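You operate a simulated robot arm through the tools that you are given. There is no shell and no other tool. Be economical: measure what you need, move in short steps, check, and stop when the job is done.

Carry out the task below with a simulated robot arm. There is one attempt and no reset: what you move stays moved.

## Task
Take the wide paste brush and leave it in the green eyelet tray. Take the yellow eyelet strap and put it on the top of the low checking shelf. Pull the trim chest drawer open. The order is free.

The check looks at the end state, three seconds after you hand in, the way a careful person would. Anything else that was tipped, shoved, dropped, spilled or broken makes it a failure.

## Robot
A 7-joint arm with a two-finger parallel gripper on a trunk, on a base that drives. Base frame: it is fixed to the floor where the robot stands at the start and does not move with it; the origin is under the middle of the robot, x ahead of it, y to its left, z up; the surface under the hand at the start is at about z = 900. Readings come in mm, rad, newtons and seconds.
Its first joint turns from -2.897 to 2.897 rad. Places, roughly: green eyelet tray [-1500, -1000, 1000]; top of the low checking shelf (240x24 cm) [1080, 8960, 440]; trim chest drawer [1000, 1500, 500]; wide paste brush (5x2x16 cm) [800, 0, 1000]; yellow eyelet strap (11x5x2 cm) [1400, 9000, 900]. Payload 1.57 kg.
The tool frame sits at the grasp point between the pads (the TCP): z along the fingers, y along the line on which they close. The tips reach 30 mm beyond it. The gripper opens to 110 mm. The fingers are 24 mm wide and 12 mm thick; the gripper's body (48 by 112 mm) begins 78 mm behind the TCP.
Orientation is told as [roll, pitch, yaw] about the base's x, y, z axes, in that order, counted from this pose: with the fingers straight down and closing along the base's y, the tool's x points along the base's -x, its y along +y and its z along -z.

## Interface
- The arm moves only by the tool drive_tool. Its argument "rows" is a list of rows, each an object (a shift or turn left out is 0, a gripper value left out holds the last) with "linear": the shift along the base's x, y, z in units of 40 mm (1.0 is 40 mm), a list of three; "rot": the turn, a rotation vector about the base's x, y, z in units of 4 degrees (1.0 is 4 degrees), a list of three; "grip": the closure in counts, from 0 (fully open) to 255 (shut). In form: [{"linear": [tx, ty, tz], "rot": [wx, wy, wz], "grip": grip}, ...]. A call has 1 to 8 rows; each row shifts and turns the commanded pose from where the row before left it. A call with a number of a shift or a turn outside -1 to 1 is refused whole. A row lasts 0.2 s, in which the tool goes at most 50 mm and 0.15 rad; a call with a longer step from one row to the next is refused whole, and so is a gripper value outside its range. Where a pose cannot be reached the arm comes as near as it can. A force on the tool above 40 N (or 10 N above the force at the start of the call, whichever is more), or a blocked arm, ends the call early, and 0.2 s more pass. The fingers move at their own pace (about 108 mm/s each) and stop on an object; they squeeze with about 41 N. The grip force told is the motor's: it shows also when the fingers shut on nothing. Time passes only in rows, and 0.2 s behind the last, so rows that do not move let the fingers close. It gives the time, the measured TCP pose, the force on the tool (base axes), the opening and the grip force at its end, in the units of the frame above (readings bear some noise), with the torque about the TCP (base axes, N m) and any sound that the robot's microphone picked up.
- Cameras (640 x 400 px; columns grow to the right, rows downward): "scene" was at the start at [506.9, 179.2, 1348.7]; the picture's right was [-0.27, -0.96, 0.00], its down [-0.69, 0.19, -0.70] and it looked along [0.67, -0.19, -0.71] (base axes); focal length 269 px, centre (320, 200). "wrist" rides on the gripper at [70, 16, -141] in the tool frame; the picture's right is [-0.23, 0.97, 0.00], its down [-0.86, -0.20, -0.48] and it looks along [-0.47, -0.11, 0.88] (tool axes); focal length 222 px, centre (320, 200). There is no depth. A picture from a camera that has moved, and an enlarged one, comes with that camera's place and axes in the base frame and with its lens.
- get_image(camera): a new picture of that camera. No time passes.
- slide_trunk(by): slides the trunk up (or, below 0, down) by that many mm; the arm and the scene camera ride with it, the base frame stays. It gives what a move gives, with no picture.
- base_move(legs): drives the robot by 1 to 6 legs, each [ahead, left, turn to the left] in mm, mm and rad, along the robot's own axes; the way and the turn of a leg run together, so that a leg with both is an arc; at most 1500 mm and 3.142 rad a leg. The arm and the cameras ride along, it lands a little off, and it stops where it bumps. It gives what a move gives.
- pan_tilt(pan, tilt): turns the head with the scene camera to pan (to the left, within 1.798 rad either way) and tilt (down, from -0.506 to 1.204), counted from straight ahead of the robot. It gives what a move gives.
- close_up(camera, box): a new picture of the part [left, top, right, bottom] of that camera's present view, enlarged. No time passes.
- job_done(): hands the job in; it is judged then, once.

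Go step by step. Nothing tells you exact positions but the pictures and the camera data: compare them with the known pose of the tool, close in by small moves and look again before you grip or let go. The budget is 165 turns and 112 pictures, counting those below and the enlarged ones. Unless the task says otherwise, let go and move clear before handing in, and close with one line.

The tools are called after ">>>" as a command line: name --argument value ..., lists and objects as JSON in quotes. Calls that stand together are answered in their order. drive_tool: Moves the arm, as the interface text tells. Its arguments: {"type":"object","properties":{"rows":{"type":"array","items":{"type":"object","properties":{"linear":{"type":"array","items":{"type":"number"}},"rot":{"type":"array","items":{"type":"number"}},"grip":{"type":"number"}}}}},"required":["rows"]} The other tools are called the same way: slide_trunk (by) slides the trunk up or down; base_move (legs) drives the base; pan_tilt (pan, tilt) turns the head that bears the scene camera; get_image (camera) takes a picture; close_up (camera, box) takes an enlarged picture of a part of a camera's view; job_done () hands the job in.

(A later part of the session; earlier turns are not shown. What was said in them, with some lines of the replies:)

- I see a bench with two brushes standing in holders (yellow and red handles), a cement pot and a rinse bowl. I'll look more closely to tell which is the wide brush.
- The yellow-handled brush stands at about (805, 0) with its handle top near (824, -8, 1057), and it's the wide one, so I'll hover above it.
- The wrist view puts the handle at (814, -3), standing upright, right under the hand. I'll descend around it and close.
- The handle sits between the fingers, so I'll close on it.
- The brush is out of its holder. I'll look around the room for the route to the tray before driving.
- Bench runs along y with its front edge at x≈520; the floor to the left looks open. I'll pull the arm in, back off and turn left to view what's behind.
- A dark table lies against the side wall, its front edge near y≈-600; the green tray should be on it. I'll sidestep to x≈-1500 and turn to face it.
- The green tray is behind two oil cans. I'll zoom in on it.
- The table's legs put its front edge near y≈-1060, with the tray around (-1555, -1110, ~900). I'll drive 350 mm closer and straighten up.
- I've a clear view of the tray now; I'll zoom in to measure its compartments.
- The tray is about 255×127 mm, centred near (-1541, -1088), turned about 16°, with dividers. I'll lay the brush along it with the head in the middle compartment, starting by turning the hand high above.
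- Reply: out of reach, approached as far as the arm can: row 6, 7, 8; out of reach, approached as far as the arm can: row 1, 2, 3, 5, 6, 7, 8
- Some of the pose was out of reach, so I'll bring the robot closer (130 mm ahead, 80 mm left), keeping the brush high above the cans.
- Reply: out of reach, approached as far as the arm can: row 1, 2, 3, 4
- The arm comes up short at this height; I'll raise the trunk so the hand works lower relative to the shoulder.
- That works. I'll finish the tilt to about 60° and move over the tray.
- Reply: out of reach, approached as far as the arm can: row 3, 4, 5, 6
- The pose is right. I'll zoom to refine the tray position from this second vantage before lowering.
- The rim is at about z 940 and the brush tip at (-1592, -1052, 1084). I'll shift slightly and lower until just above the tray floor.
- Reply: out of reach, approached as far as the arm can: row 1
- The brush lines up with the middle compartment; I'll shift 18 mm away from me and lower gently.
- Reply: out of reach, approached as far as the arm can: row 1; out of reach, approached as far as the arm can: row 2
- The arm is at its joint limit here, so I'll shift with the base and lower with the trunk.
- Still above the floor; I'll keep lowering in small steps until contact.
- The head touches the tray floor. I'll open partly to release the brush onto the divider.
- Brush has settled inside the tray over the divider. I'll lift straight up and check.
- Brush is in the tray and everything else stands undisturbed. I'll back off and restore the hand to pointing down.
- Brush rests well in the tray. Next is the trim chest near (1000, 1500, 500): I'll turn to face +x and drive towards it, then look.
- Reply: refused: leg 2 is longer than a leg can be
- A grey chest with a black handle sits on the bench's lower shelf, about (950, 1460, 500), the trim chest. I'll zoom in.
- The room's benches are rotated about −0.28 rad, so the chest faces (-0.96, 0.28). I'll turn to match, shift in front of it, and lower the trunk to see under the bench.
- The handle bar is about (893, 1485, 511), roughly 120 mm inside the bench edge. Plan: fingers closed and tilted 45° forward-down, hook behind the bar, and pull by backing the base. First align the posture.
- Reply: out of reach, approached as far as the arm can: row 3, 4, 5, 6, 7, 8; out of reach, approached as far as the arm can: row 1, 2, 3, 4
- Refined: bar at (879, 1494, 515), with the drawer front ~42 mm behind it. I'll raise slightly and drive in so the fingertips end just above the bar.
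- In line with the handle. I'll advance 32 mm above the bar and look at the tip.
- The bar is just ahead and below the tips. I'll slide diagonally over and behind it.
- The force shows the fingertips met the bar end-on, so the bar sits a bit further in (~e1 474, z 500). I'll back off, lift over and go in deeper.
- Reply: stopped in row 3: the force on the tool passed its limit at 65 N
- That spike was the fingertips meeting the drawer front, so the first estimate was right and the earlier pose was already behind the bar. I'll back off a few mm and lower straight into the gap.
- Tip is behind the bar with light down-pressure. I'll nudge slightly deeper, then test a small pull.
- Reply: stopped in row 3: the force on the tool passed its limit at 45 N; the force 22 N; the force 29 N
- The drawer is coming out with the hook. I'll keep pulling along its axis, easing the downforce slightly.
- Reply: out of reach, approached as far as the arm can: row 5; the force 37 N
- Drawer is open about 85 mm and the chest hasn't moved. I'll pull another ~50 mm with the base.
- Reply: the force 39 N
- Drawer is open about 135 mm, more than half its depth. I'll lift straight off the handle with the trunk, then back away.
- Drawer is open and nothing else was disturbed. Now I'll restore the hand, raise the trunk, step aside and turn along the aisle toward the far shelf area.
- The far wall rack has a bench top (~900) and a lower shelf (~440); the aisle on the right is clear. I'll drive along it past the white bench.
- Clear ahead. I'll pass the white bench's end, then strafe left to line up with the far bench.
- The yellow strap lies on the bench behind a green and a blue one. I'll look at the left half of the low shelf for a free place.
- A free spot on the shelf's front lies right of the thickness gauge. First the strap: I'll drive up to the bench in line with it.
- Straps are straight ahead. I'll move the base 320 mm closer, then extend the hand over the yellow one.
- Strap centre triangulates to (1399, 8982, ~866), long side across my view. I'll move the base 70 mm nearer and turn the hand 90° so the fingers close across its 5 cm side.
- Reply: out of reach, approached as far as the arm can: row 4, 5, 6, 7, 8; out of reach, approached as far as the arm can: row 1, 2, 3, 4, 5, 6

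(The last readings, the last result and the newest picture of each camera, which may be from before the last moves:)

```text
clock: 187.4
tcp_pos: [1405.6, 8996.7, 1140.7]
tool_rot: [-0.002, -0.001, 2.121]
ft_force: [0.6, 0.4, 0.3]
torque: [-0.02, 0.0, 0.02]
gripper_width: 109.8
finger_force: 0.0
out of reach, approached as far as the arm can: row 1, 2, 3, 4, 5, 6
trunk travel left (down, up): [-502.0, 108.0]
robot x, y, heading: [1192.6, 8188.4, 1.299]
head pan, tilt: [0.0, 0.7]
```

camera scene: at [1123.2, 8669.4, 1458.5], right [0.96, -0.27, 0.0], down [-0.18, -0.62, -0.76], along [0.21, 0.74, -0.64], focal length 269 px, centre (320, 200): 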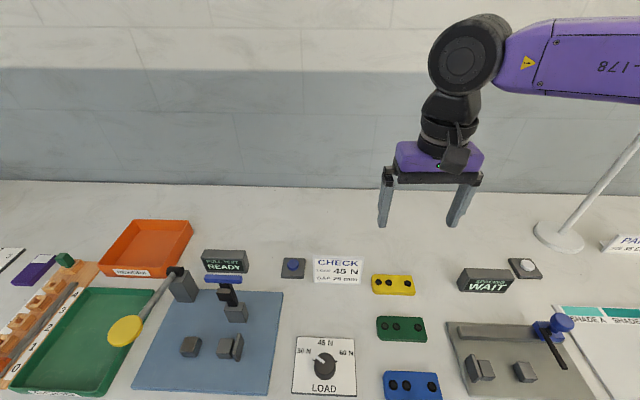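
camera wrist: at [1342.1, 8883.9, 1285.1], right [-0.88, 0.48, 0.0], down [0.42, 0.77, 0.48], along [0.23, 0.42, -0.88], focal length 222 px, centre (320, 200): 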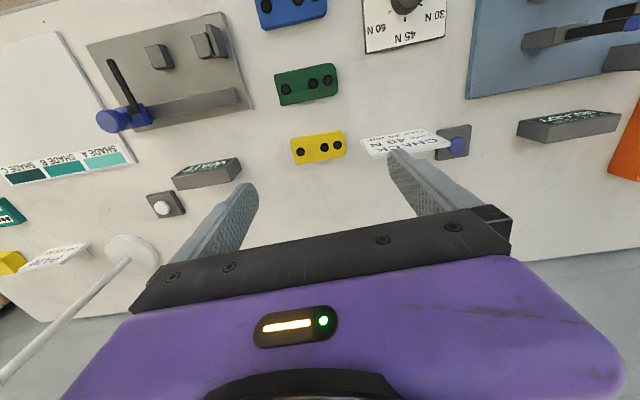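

The wrist limit is on this side; I'll turn the other way instead.

>>> drive_tool --rows '[{"rot": [0, 0, -1]}, {"rot": [0, 0, -1]}, {"rot": [0, 0, -1]}, {"rot": [0, 0, -1]}, {"rot": [0, 0, -1]}, {"rot": [0, 0, -1]}, {"rot": [0, 0, -1]}, {"rot": [0, 0, -1]}]'

>>> drive_tool --rows '[{"rot": [0, 0, -1]}, {"rot": [0, 0, -1]}, {"rot": [0, 0, -1]}, {"rot": [0, 0, -1]}, {"rot": [0, 0, -1]}, {"rot": [0, 0, -1]}, {"rot": [0, 0, -1]}, {"rot": [0, 0, -1]}]'

>>> drive_tool --rows '[{"rot": [0, 0, -1]}, {"rot": [0, 0, -1]}, {"rot": [0, 0, -1]}, {"rot": [0, 0, -1]}, {"rot": [0, 0, -1]}, {"rot": [0, 0, -1]}, {"rot": [0, 0, -1]}, {"rot": [0, 0, -1]}]'

>>> drive_tool --rows '[{"rot": [0, 0, -1]}, {"rot": [0, 0, -1]}, {"rot": [0, 0, -1]}, {"rot": [0, 0, -1]}, {"rot": [0, 0, -1]}, {"rot": [0, 0, -1]}, {"rot": [0, 0, -1]}, {"rot": [0, 0, -1]}]'

```text
clock: 189.2
tcp_pos: [1405.3, 8997.7, 1142.8]
tool_rot: [-0.002, 0.0, 1.599]
ft_force: [-0.1, -0.4, 0.5]
torque: [-0.01, -0.01, -0.01]
gripper_width: 110.0
finger_force: 0.0
trunk travel left (down, up): [-502.0, 108.0]
robot x, y, heading: [1195.6, 8186.1, 1.296]
head pan, tilt: [0.0, 0.7]
```

```text
clock: 191.0
tcp_pos: [1404.6, 8997.3, 1140.5]
tool_rot: [-0.002, -0.003, 1.038]
ft_force: [0.2, -1.0, 1.0]
torque: [-0.05, 0.01, -0.02]
gripper_width: 109.8
finger_force: 0.0
trunk travel left (down, up): [-502.0, 108.0]
robot x, y, heading: [1193.6, 8188.6, 1.294]
head pan, tilt: [0.0, 0.7]
```

```text
clock: 192.8
tcp_pos: [1405.3, 8998.7, 1140.3]
tool_rot: [-0.002, -0.001, 0.481]
ft_force: [0.2, 0.1, 0.5]
torque: [-0.02, -0.05, 0.01]
gripper_width: 110.1
finger_force: 0.1
trunk travel left (down, up): [-502.0, 108.0]
robot x, y, heading: [1190.7, 8189.0, 1.291]
head pan, tilt: [0.0, 0.7]
```

```text
clock: 194.6
tcp_pos: [1404.7, 8998.0, 1140.6]
tool_rot: [-0.001, -0.003, -0.078]
ft_force: [-0.3, 0.3, 1.0]
torque: [-0.01, 0.0, 0.06]
gripper_width: 109.9
finger_force: 0.1
trunk travel left (down, up): [-502.0, 108.0]
robot x, y, heading: [1194.2, 8187.2, 1.299]
head pan, tilt: [0.0, 0.7]
```

This direction works. I'll finish the turn, centre over (1399, 8982) and lower partway.

>>> drive_tool --rows '[{"rot": [0, 0, -1], "linear": [-0.07, -0.2, -0.3]}, {"rot": [0, 0, -1], "linear": [-0.07, -0.2, -0.8]}, {"rot": [0, 0, -0.8], "linear": [0, 0, -0.8]}, {"linear": [0, 0, -0.8]}, {"linear": [0, 0, -0.8]}, {}]'

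>>> get_image --camera "wrist"

>>> close_up --camera "scene" --box '[300, 140, 540, 310]'

```text
clock: 196.0
tcp_pos: [1401.0, 8979.6, 1000.9]
tool_rot: [-0.001, -0.003, -0.274]
ft_force: [-0.7, -0.6, -0.6]
torque: [-0.04, 0.03, 0.02]
gripper_width: 110.0
finger_force: 0.0
trunk travel left (down, up): [-502.0, 108.0]
robot x, y, heading: [1193.2, 8186.8, 1.299]
head pan, tilt: [0.0, 0.7]
```

```text
49 pictures are left
camera wrist: at [1338.4, 9016.1, 1140.8], right [0.48, 0.88, 0.0], down [0.77, -0.42, 0.48], along [0.42, -0.23, -0.88], focal length 222 px, centre (320, 200)
```

wrist: 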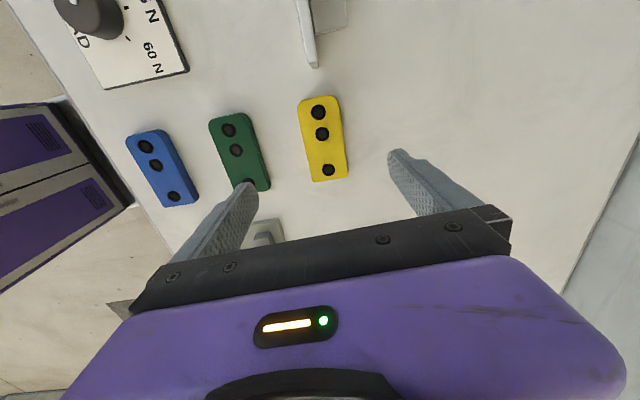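

```text
2.35 times, centred on (420, 225) of scene
camera zoom: at [1141.5, 8737.1, 1458.5], right [0.96, -0.27, 0.0], down [-0.17, -0.62, -0.76], along [0.21, 0.74, -0.64], focal length 634 px, centre (85, 141)
```

zoom: 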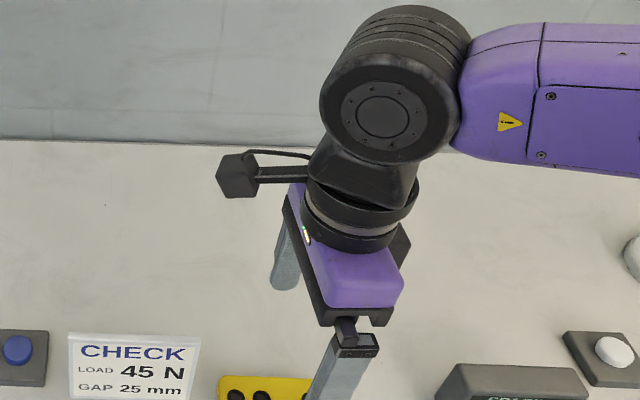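

Strap centre is about (1396, 8987); I'll nudge, set opening to ~80 mm to spare the green strap, and descend.

>>> drive_tool --rows '[{"linear": [-0.12, 0.2, -0.5], "grip": 70}, {"linear": [0, 0, -0.8]}, {"linear": [0, 0, -0.8]}, {}]'

>>> get_image --camera "wrist"

```text
clock: 197.0
tcp_pos: [1393.2, 8990.0, 914.7]
tool_rot: [-0.001, -0.002, -0.273]
ft_force: [0.2, -0.4, -0.3]
torque: [-0.01, -0.02, 0.0]
gripper_width: 79.9
finger_force: 0.1
trunk travel left (down, up): [-502.0, 108.0]
robot x, y, heading: [1192.8, 8187.9, 1.295]
head pan, tilt: [0.0, 0.7]
```

```text
47 pictures are left
camera wrist: at [1331.9, 9024.3, 1055.7], right [0.48, 0.88, 0.0], down [0.77, -0.42, 0.48], along [0.42, -0.23, -0.88], focal length 222 px, centre (320, 200)
```

wrist: 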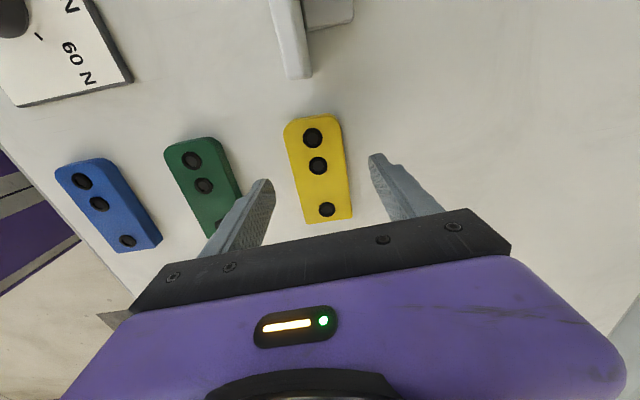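

>>> drive_tool --rows '[{"linear": [0.2, -0.13, -0.3]}, {"linear": [0, 0, -0.3]}, {}]'

>>> get_image --camera "wrist"

>>> pan_tilt --pan -0.3 --tilt 0.9

>>> get_image --camera "scene"

```text
clock: 197.8
tcp_pos: [1402.2, 8985.5, 892.6]
tool_rot: [-0.002, -0.004, -0.274]
ft_force: [-0.3, 0.6, -0.4]
torque: [0.02, 0.02, -0.01]
gripper_width: 79.8
finger_force: 0.1
trunk travel left (down, up): [-502.0, 108.0]
robot x, y, heading: [1194.9, 8191.3, 1.293]
head pan, tilt: [0.0, 0.7]
```

```text
46 pictures are left
camera wrist: at [1340.8, 9020.1, 1033.1], right [0.48, 0.88, 0.0], down [0.77, -0.42, 0.48], along [0.42, -0.23, -0.88], focal length 222 px, centre (320, 200)
```

wrist: 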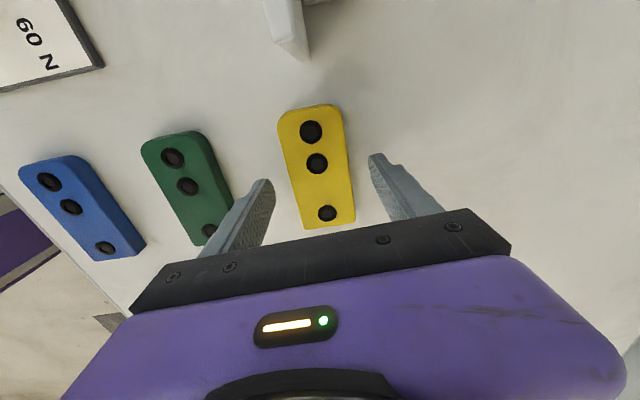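

```text
clock: 198.6
tcp_pos: [1401.6, 8985.2, 893.8]
tool_rot: [-0.002, -0.002, -0.273]
ft_force: [-0.1, -0.5, -0.2]
torque: [-0.02, 0.0, 0.0]
gripper_width: 79.6
finger_force: 0.0
trunk travel left (down, up): [-502.0, 108.0]
robot x, y, heading: [1189.9, 8187.5, 1.301]
head pan, tilt: [-0.3, 0.901]
```

```text
45 pictures are left
camera scene: at [1159.5, 8718.7, 1442.4], right [0.84, -0.54, 0.0], down [-0.43, -0.66, -0.62], along [0.34, 0.52, -0.78], focal length 269 px, centre (320, 200)
```

scene: 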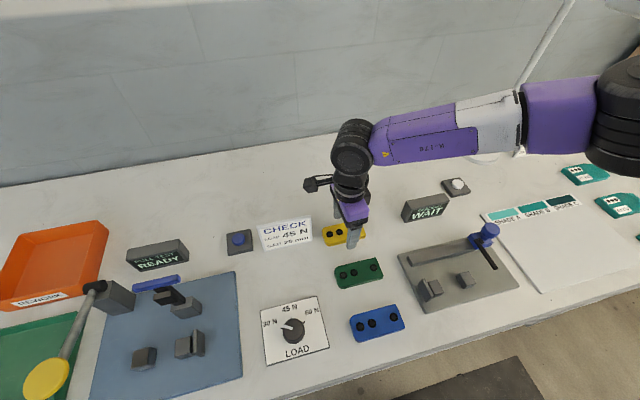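

>>> close_up --camera "scene" --box '[300, 180, 420, 260]'

```text
5.00 times, centred on (360, 220) of scene
camera zoom: at [1159.5, 8718.7, 1442.4], right [0.84, -0.54, 0.0], down [-0.43, -0.66, -0.62], along [0.34, 0.52, -0.78], focal length 1347 px, centre (120, 100)
```

zoom: 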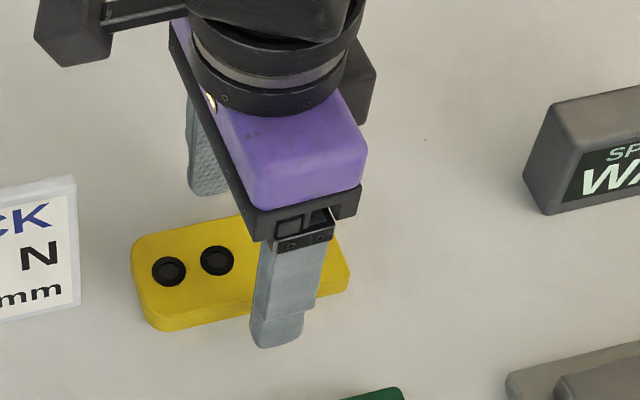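

Fingers straddle the strap and are centred. I'll lower in small steps toward the bench.

>>> drive_tool --rows '[{"linear": [0, 0, -0.2]}, {"linear": [0, 0, -0.15]}, {}]'

>>> close_up --camera "scene" --box '[300, 180, 420, 260]'

```text
clock: 199.4
tcp_pos: [1402.7, 8984.4, 879.9]
tool_rot: [0.0, -0.002, -0.273]
ft_force: [0.9, -1.8, 12.4]
torque: [0.51, -0.02, 0.02]
gripper_width: 78.8
finger_force: 0.0
trunk travel left (down, up): [-502.0, 108.0]
robot x, y, heading: [1192.9, 8189.3, 1.299]
head pan, tilt: [-0.3, 0.901]
```

```text
5.00 times, centred on (360, 220) of scene
camera zoom: at [1159.4, 8718.3, 1442.8], right [0.84, -0.54, 0.0], down [-0.43, -0.66, -0.62], along [0.34, 0.52, -0.78], focal length 1347 px, centre (120, 100)
```

zoom: 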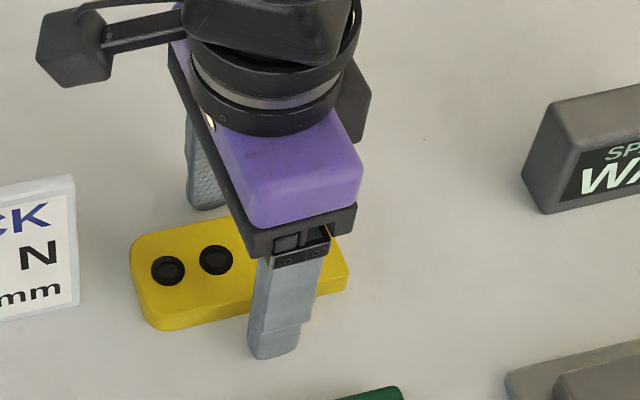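

The fingertips touch the bench (surface z≈850). I'll raise 4 mm and close on the strap.

>>> drive_tool --rows '[{"linear": [0, 0, 0.12]}, {"grip": 255}, {}, {}, {}, {}]'

>>> drive_tool --rows '[{"linear": [0, 0, 0.5]}, {"linear": [0, 0, 0.8]}, {"linear": [0, 0, 0.8]}, {"linear": [0, 0, 0.8]}, {"linear": [0, 0, 0.8]}, {}]'

>>> get_image --camera "scene"

>>> get_image --camera "wrist"

```text
clock: 200.8
tcp_pos: [1402.0, 8983.7, 883.7]
tool_rot: [-0.002, 0.0, -0.274]
ft_force: [-0.6, 0.1, 0.2]
torque: [0.02, 0.0, 0.02]
gripper_width: 48.9
finger_force: 41.5
trunk travel left (down, up): [-502.0, 108.0]
robot x, y, heading: [1195.4, 8187.7, 1.295]
head pan, tilt: [-0.3, 0.901]
```

```text
clock: 202.2
tcp_pos: [1402.9, 8984.5, 1031.9]
tool_rot: [-0.001, -0.004, -0.273]
ft_force: [-0.1, 0.5, -0.1]
torque: [-0.03, 0.02, -0.01]
gripper_width: 48.7
finger_force: 40.8
trunk travel left (down, up): [-502.0, 108.0]
robot x, y, heading: [1191.0, 8189.3, 1.299]
head pan, tilt: [-0.3, 0.901]
```

```text
42 pictures are left
camera scene: at [1159.5, 8718.7, 1442.4], right [0.84, -0.54, 0.0], down [-0.43, -0.66, -0.62], along [0.34, 0.52, -0.78], focal length 269 px, centre (320, 200)
```

scene: 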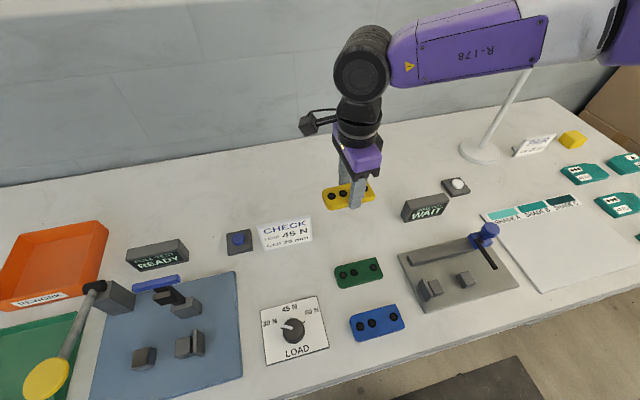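

```text
41 pictures are left
camera wrist: at [1341.6, 9020.6, 1172.3], right [0.48, 0.88, 0.0], down [0.77, -0.42, 0.48], along [0.42, -0.23, -0.88], focal length 222 px, centre (320, 200)
```

wrist: 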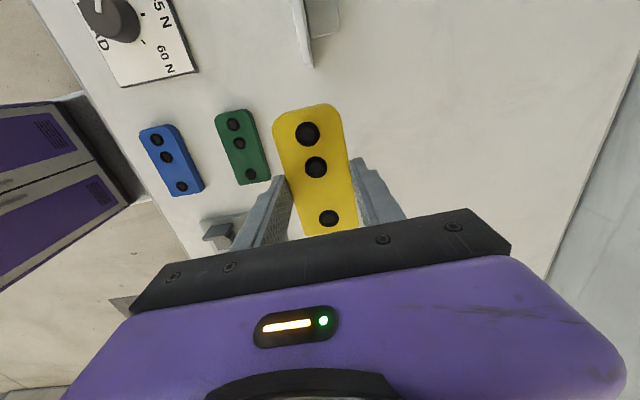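

Strap is held firmly with its neighbours undisturbed. I'll back away from the bench and strafe left to the free shelf spot.

>>> base_move --legs '[[-600, 0, 0], [0, 1150, 0]]'

>>> pan_tilt --pan 0.0 --tilt 0.6

>>> get_image --camera "scene"

```text
clock: 211.0
tcp_pos: [128.5, 8717.3, 1029.7]
tool_rot: [-0.002, -0.001, -0.264]
ft_force: [0.5, -0.1, -0.9]
torque: [0.02, -0.02, 0.0]
gripper_width: 48.6
finger_force: 40.9
trunk travel left (down, up): [-502.0, 108.0]
robot x, y, heading: [-74.2, 7916.2, 1.304]
head pan, tilt: [-0.3, 0.901]
```

```text
clock: 211.8
tcp_pos: [128.0, 8716.9, 1032.3]
tool_rot: [-0.002, -0.001, -0.264]
ft_force: [0.6, 0.7, -0.6]
torque: [-0.01, -0.02, -0.03]
gripper_width: 48.6
finger_force: 41.0
trunk travel left (down, up): [-502.0, 108.0]
robot x, y, heading: [-72.5, 7916.6, 1.304]
head pan, tilt: [0.0, 0.6]
```

```text
40 pictures are left
camera scene: at [-130.4, 8469.0, 1467.1], right [0.96, -0.26, 0.0], down [-0.15, -0.55, -0.82], along [0.22, 0.8, -0.57], focal length 269 px, centre (320, 200)
```

scene: 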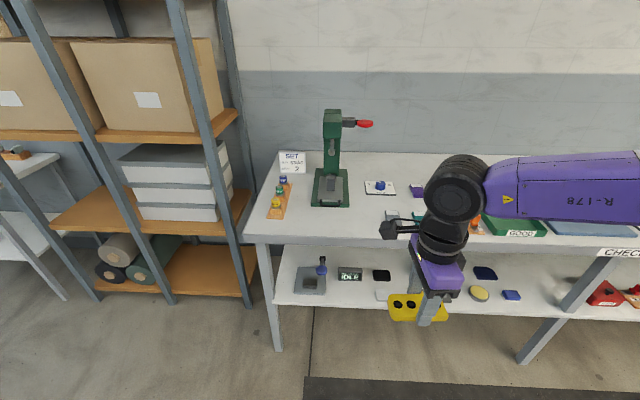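

>>> close_up --camera "scene" --box '[240, 220, 420, 330]'

```text
3.56 times, centred on (330, 275) of scene
camera zoom: at [-130.4, 8469.0, 1467.1], right [0.96, -0.26, 0.0], down [-0.15, -0.55, -0.82], along [0.22, 0.8, -0.57], focal length 958 px, centre (284, -67)
```

zoom: 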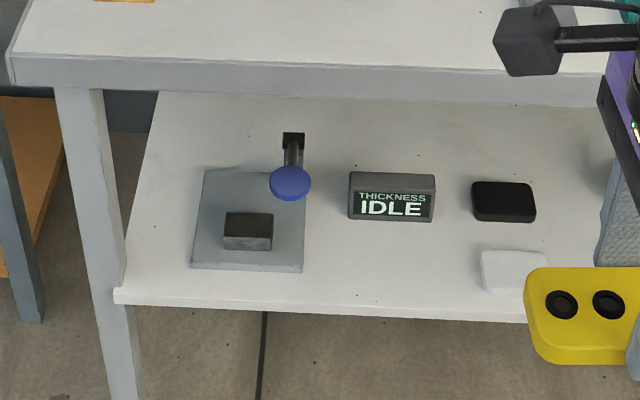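

The spot between gauge and white card is free: shelf z≈445, front edge e2≈8806, bench overhang from e2≈8783. I'll lower the trunk clear of the bench and tilt the hand about 40° so the wrist stays outside.

>>> slide_trunk --by -400

>>> drive_tool --rows '[{"rot": [0.96, -0.27, 0]}, {"rot": [0.96, -0.27, 0]}, {"rot": [0.96, -0.27, 0]}, {"rot": [0.96, -0.27, 0]}, {"rot": [0.96, -0.27, 0]}, {"rot": [0.96, -0.27, 0]}, {"rot": [0.96, -0.27, 0]}, {"rot": [0.96, -0.27, 0]}]'

>>> get_image --camera "scene"

```text
clock: 215.7
tcp_pos: [129.2, 8716.2, 631.1]
tool_rot: [-0.001, -0.002, -0.264]
ft_force: [0.3, -0.3, -0.5]
torque: [-0.01, -0.02, 0.0]
gripper_width: 48.4
finger_force: 40.7
trunk travel left (down, up): [-102.0, 508.0]
robot x, y, heading: [-74.8, 7920.0, 1.307]
head pan, tilt: [0.0, 0.6]
```

```text
clock: 217.5
tcp_pos: [128.5, 8716.9, 631.0]
tool_rot: [0.556, -0.007, -0.267]
ft_force: [-0.5, -0.7, -0.3]
torque: [0.01, 0.02, 0.02]
gripper_width: 48.5
finger_force: 41.1
trunk travel left (down, up): [-102.0, 508.0]
robot x, y, heading: [-73.6, 7918.8, 1.305]
head pan, tilt: [0.0, 0.6]
```

```text
38 pictures are left
camera scene: at [-130.5, 8469.0, 1067.2], right [0.97, -0.26, 0.0], down [-0.15, -0.55, -0.83], along [0.22, 0.8, -0.56], focal length 269 px, centre (320, 200)
```

scene: 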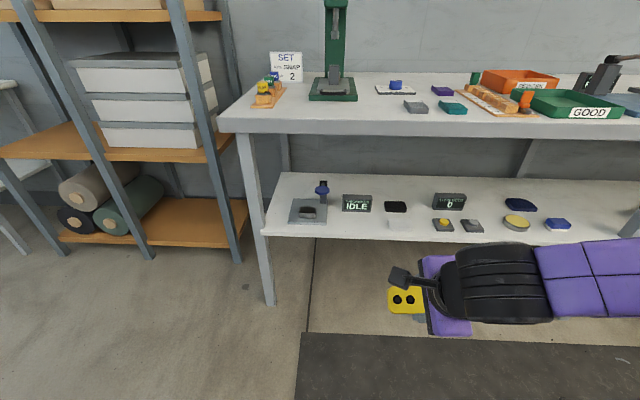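

Tilt works and the forearm runs sideways, outside the bench. I'll finish the tilt, lower to about z 570 and approach the shelf with the base, leaving a margin.

>>> drive_tool --rows '[{"rot": [0.96, -0.27, 0], "linear": [0, 0, -0.7]}, {"rot": [0.96, -0.27, 0], "linear": [0, 0, -0.7]}, {}]'

>>> base_move --legs '[[340, 54, -0.009]]'

>>> get_image --camera "scene"

>>> get_image --camera "wrist"

```text
clock: 218.3
tcp_pos: [128.4, 8716.4, 575.3]
tool_rot: [0.696, -0.008, -0.269]
ft_force: [-0.1, -0.4, -0.5]
torque: [-0.06, 0.0, 0.06]
gripper_width: 48.6
finger_force: 40.9
trunk travel left (down, up): [-102.0, 508.0]
robot x, y, heading: [-74.1, 7922.2, 1.303]
head pan, tilt: [0.0, 0.6]
```

```text
clock: 220.5
tcp_pos: [173.9, 9063.7, 574.2]
tool_rot: [0.695, -0.009, -0.277]
ft_force: [0.4, 0.2, -1.2]
torque: [-0.04, 0.01, 0.02]
gripper_width: 48.6
finger_force: 41.1
trunk travel left (down, up): [-102.0, 508.0]
robot x, y, heading: [-36.2, 8263.0, 1.296]
head pan, tilt: [0.0, 0.6]
```

```text
37 pictures are left
camera scene: at [-86.6, 8818.5, 1067.2], right [0.96, -0.27, 0.0], down [-0.15, -0.54, -0.83], along [0.22, 0.79, -0.56], focal length 269 px, centre (320, 200)
```

scene: 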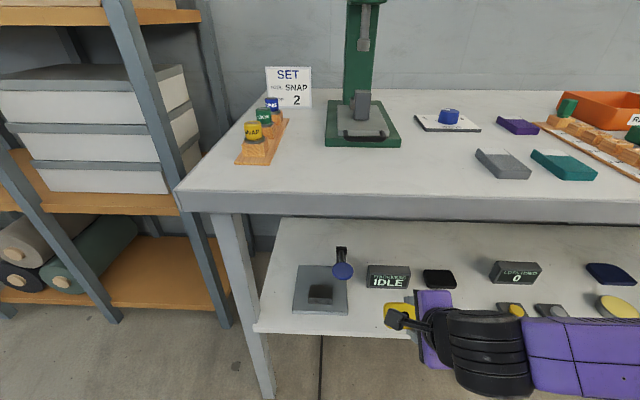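

```text
36 pictures are left
camera wrist: at [86.3, 9008.7, 692.6], right [0.42, 0.66, 0.62], down [0.7, -0.67, 0.25], along [0.58, 0.33, -0.74], focal length 222 px, centre (320, 200)
```

wrist: 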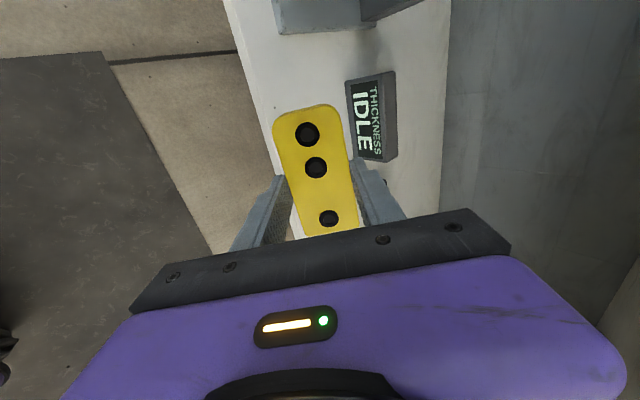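

>>> close_up --camera "scene" --box '[240, 210, 480, 350]'

```text
2.67 times, centred on (360, 280) of scene
camera zoom: at [-86.6, 8818.5, 1067.2], right [0.96, -0.27, 0.0], down [-0.15, -0.54, -0.83], along [0.22, 0.79, -0.56], focal length 718 px, centre (213, -13)
```

zoom: 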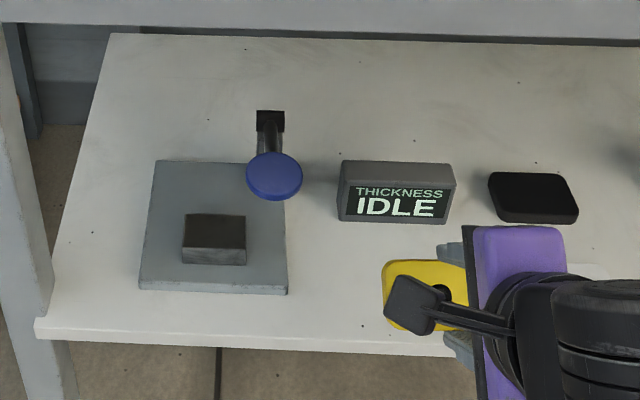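

Shelf edge confirmed at e2≈8811; the strap will sit between gauge and white card with ~50 mm on each side. Moving in 90 mm and lowering.

>>> base_move --legs '[[90, 0, 0]]'

>>> slide_trunk --by -62

>>> get_image --camera "scene"

>>> get_image --camera "wrist"

```text
clock: 221.7
tcp_pos: [199.5, 9152.1, 575.4]
tool_rot: [0.693, -0.009, -0.279]
ft_force: [0.6, -1.1, 0.1]
torque: [-0.02, -0.02, 0.01]
gripper_width: 48.7
finger_force: 41.6
trunk travel left (down, up): [-102.0, 508.0]
robot x, y, heading: [-12.3, 8358.3, 1.294]
head pan, tilt: [0.0, 0.6]
```

```text
clock: 222.7
tcp_pos: [199.5, 9151.7, 513.7]
tool_rot: [0.693, -0.007, -0.278]
ft_force: [0.0, -0.5, 0.0]
torque: [0.0, 0.02, -0.02]
gripper_width: 48.4
finger_force: 41.0
trunk travel left (down, up): [-40.0, 570.0]
robot x, y, heading: [-12.8, 8353.6, 1.293]
head pan, tilt: [0.0, 0.6]
```

```text
34 pictures are left
camera scene: at [-61.3, 8906.5, 1005.2], right [0.96, -0.27, 0.0], down [-0.15, -0.54, -0.83], along [0.22, 0.79, -0.56], focal length 269 px, centre (320, 200)
```

scene: 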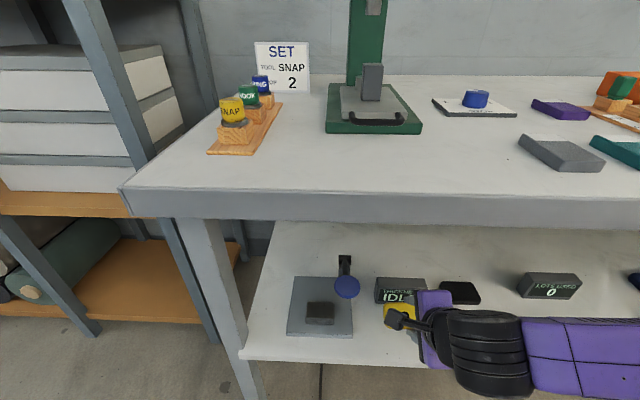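

```text
33 pictures are left
camera wrist: at [111.8, 9096.6, 630.6], right [0.42, 0.66, 0.62], down [0.69, -0.68, 0.25], along [0.59, 0.33, -0.74], focal length 222 px, centre (320, 200)
```

wrist: 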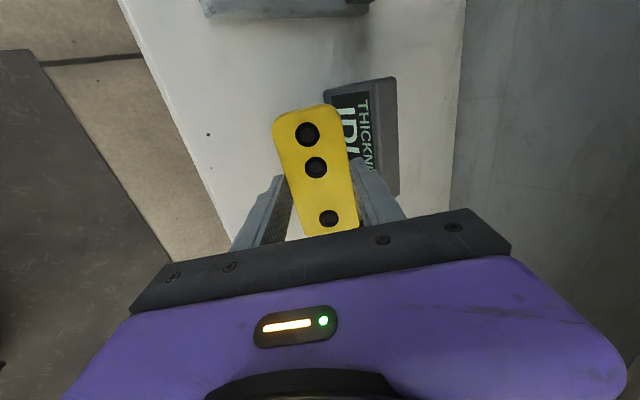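

Well placed over the free spot. I'll lower in small steps until contact.

>>> slide_trunk --by -14

>>> slide_trunk --by -5

>>> close_up --camera "wrist" --box '[200, 80, 440, 230]'

```text
clock: 223.3
tcp_pos: [200.2, 9151.3, 498.9]
tool_rot: [0.693, -0.009, -0.278]
ft_force: [-0.2, -0.6, -0.4]
torque: [0.0, 0.0, -0.03]
gripper_width: 48.7
finger_force: 41.0
trunk travel left (down, up): [-26.0, 584.0]
robot x, y, heading: [-11.2, 8355.0, 1.294]
head pan, tilt: [0.0, 0.6]
```

```text
clock: 223.8
tcp_pos: [199.2, 9152.4, 497.0]
tool_rot: [0.698, -0.01, -0.278]
ft_force: [0.3, -10.2, 19.2]
torque: [-0.56, 0.15, 0.07]
gripper_width: 48.8
finger_force: 41.0
trunk travel left (down, up): [-21.0, 589.0]
robot x, y, heading: [-12.0, 8357.5, 1.3]
head pan, tilt: [0.0, 0.6]
```

```text
2.67 times, centred on (320, 155) of wrist
camera zoom: at [111.8, 9096.3, 613.2], right [0.42, 0.66, 0.63], down [0.69, -0.68, 0.25], along [0.59, 0.33, -0.74], focal length 592 px, centre (320, 320)
```

zoom: 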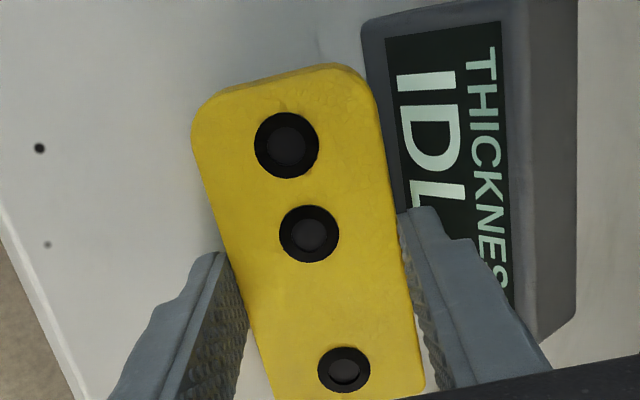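

Contact with the shelf. I'll lift a few mm and open just slightly so the strap drops gently flat.

>>> slide_trunk --by 7

>>> drive_tool --rows '[{"grip": 120}, {}, {}]'

>>> close_up --camera "wrist" --box '[200, 80, 440, 230]'

```text
clock: 224.4
tcp_pos: [199.6, 9151.3, 500.5]
tool_rot: [0.693, -0.01, -0.276]
ft_force: [-0.6, -0.1, 0.2]
torque: [0.0, -0.02, -0.01]
gripper_width: 48.6
finger_force: 41.4
trunk travel left (down, up): [-28.0, 582.0]
robot x, y, heading: [-12.0, 8353.7, 1.299]
head pan, tilt: [0.0, 0.6]
```

```text
clock: 225.2
tcp_pos: [199.8, 9151.7, 500.7]
tool_rot: [0.692, -0.009, -0.277]
ft_force: [-0.2, -0.9, -0.7]
torque: [0.01, -0.03, -0.01]
gripper_width: 58.0
finger_force: 0.0
trunk travel left (down, up): [-28.0, 582.0]
robot x, y, heading: [-8.3, 8355.7, 1.296]
head pan, tilt: [0.0, 0.6]
```

```text
2.67 times, centred on (320, 155) of wrist
camera zoom: at [111.8, 9096.6, 618.6], right [0.42, 0.66, 0.62], down [0.69, -0.68, 0.25], along [0.59, 0.33, -0.74], focal length 592 px, centre (320, 320)
```

zoom: 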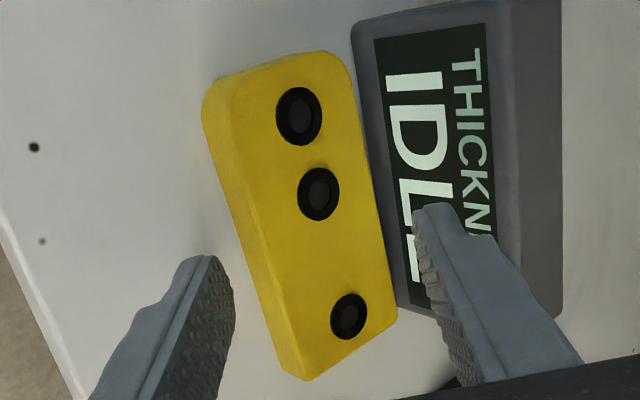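

The strap has dropped onto the shelf. I'll rise a little, back out and inspect.

>>> slide_trunk --by 55

>>> base_move --legs '[[-420, 0, 0]]'

>>> get_image --camera "scene"

>>> close_up --camera "scene" --box '[280, 150, 460, 260]'

```text
clock: 226.2
tcp_pos: [199.6, 9151.8, 555.6]
tool_rot: [0.693, -0.008, -0.278]
ft_force: [-0.4, 0.5, -0.3]
torque: [0.0, -0.01, 0.0]
gripper_width: 58.5
finger_force: 0.1
trunk travel left (down, up): [-83.0, 527.0]
robot x, y, heading: [-7.0, 8359.4, 1.293]
head pan, tilt: [0.0, 0.6]
```

```text
clock: 228.7
tcp_pos: [83.3, 8756.7, 556.2]
tool_rot: [0.693, -0.009, -0.271]
ft_force: [-0.4, -0.3, 0.2]
torque: [-0.01, 0.0, -0.01]
gripper_width: 58.2
finger_force: 0.2
trunk travel left (down, up): [-83.0, 527.0]
robot x, y, heading: [-119.1, 7959.2, 1.303]
head pan, tilt: [0.0, 0.6]
```

```text
30 pictures are left
camera scene: at [-175.4, 8509.7, 1048.2], right [0.96, -0.26, 0.0], down [-0.15, -0.54, -0.83], along [0.22, 0.8, -0.56], focal length 269 px, centre (320, 200)
```

scene: 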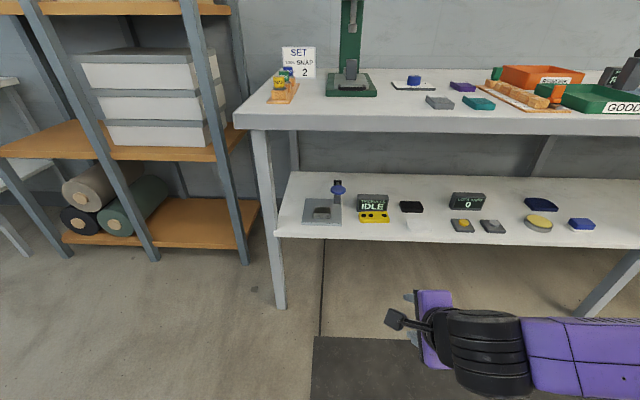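

```text
3.56 times, centred on (370, 205) of scene
camera zoom: at [-175.4, 8509.7, 1048.2], right [0.96, -0.26, 0.0], down [-0.15, -0.54, -0.83], along [0.22, 0.8, -0.56], focal length 958 px, centre (142, 182)
```

zoom: 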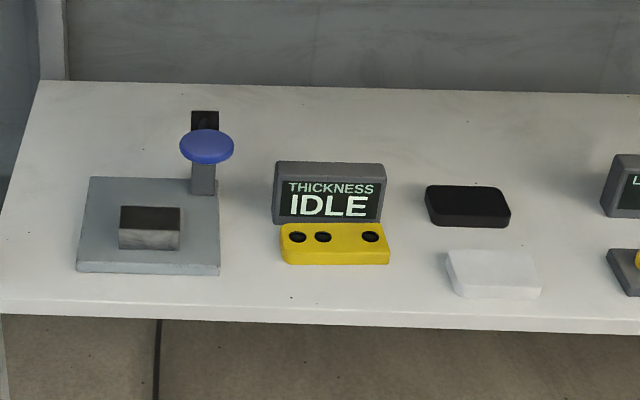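

The yellow strap lies flat on the low shelf, with the display and the other items where they were. The brush is in the green tray, the drawer is open and the hand is clear, so I'm handing in.

>>> job_done

```text
The job is handed in.
```

I did all three parts and handed in: the wide paste brush is in the green eyelet tray, the trim chest drawer is open about 135 mm, and the yellow eyelet strap lies flat on the low checking shelf.
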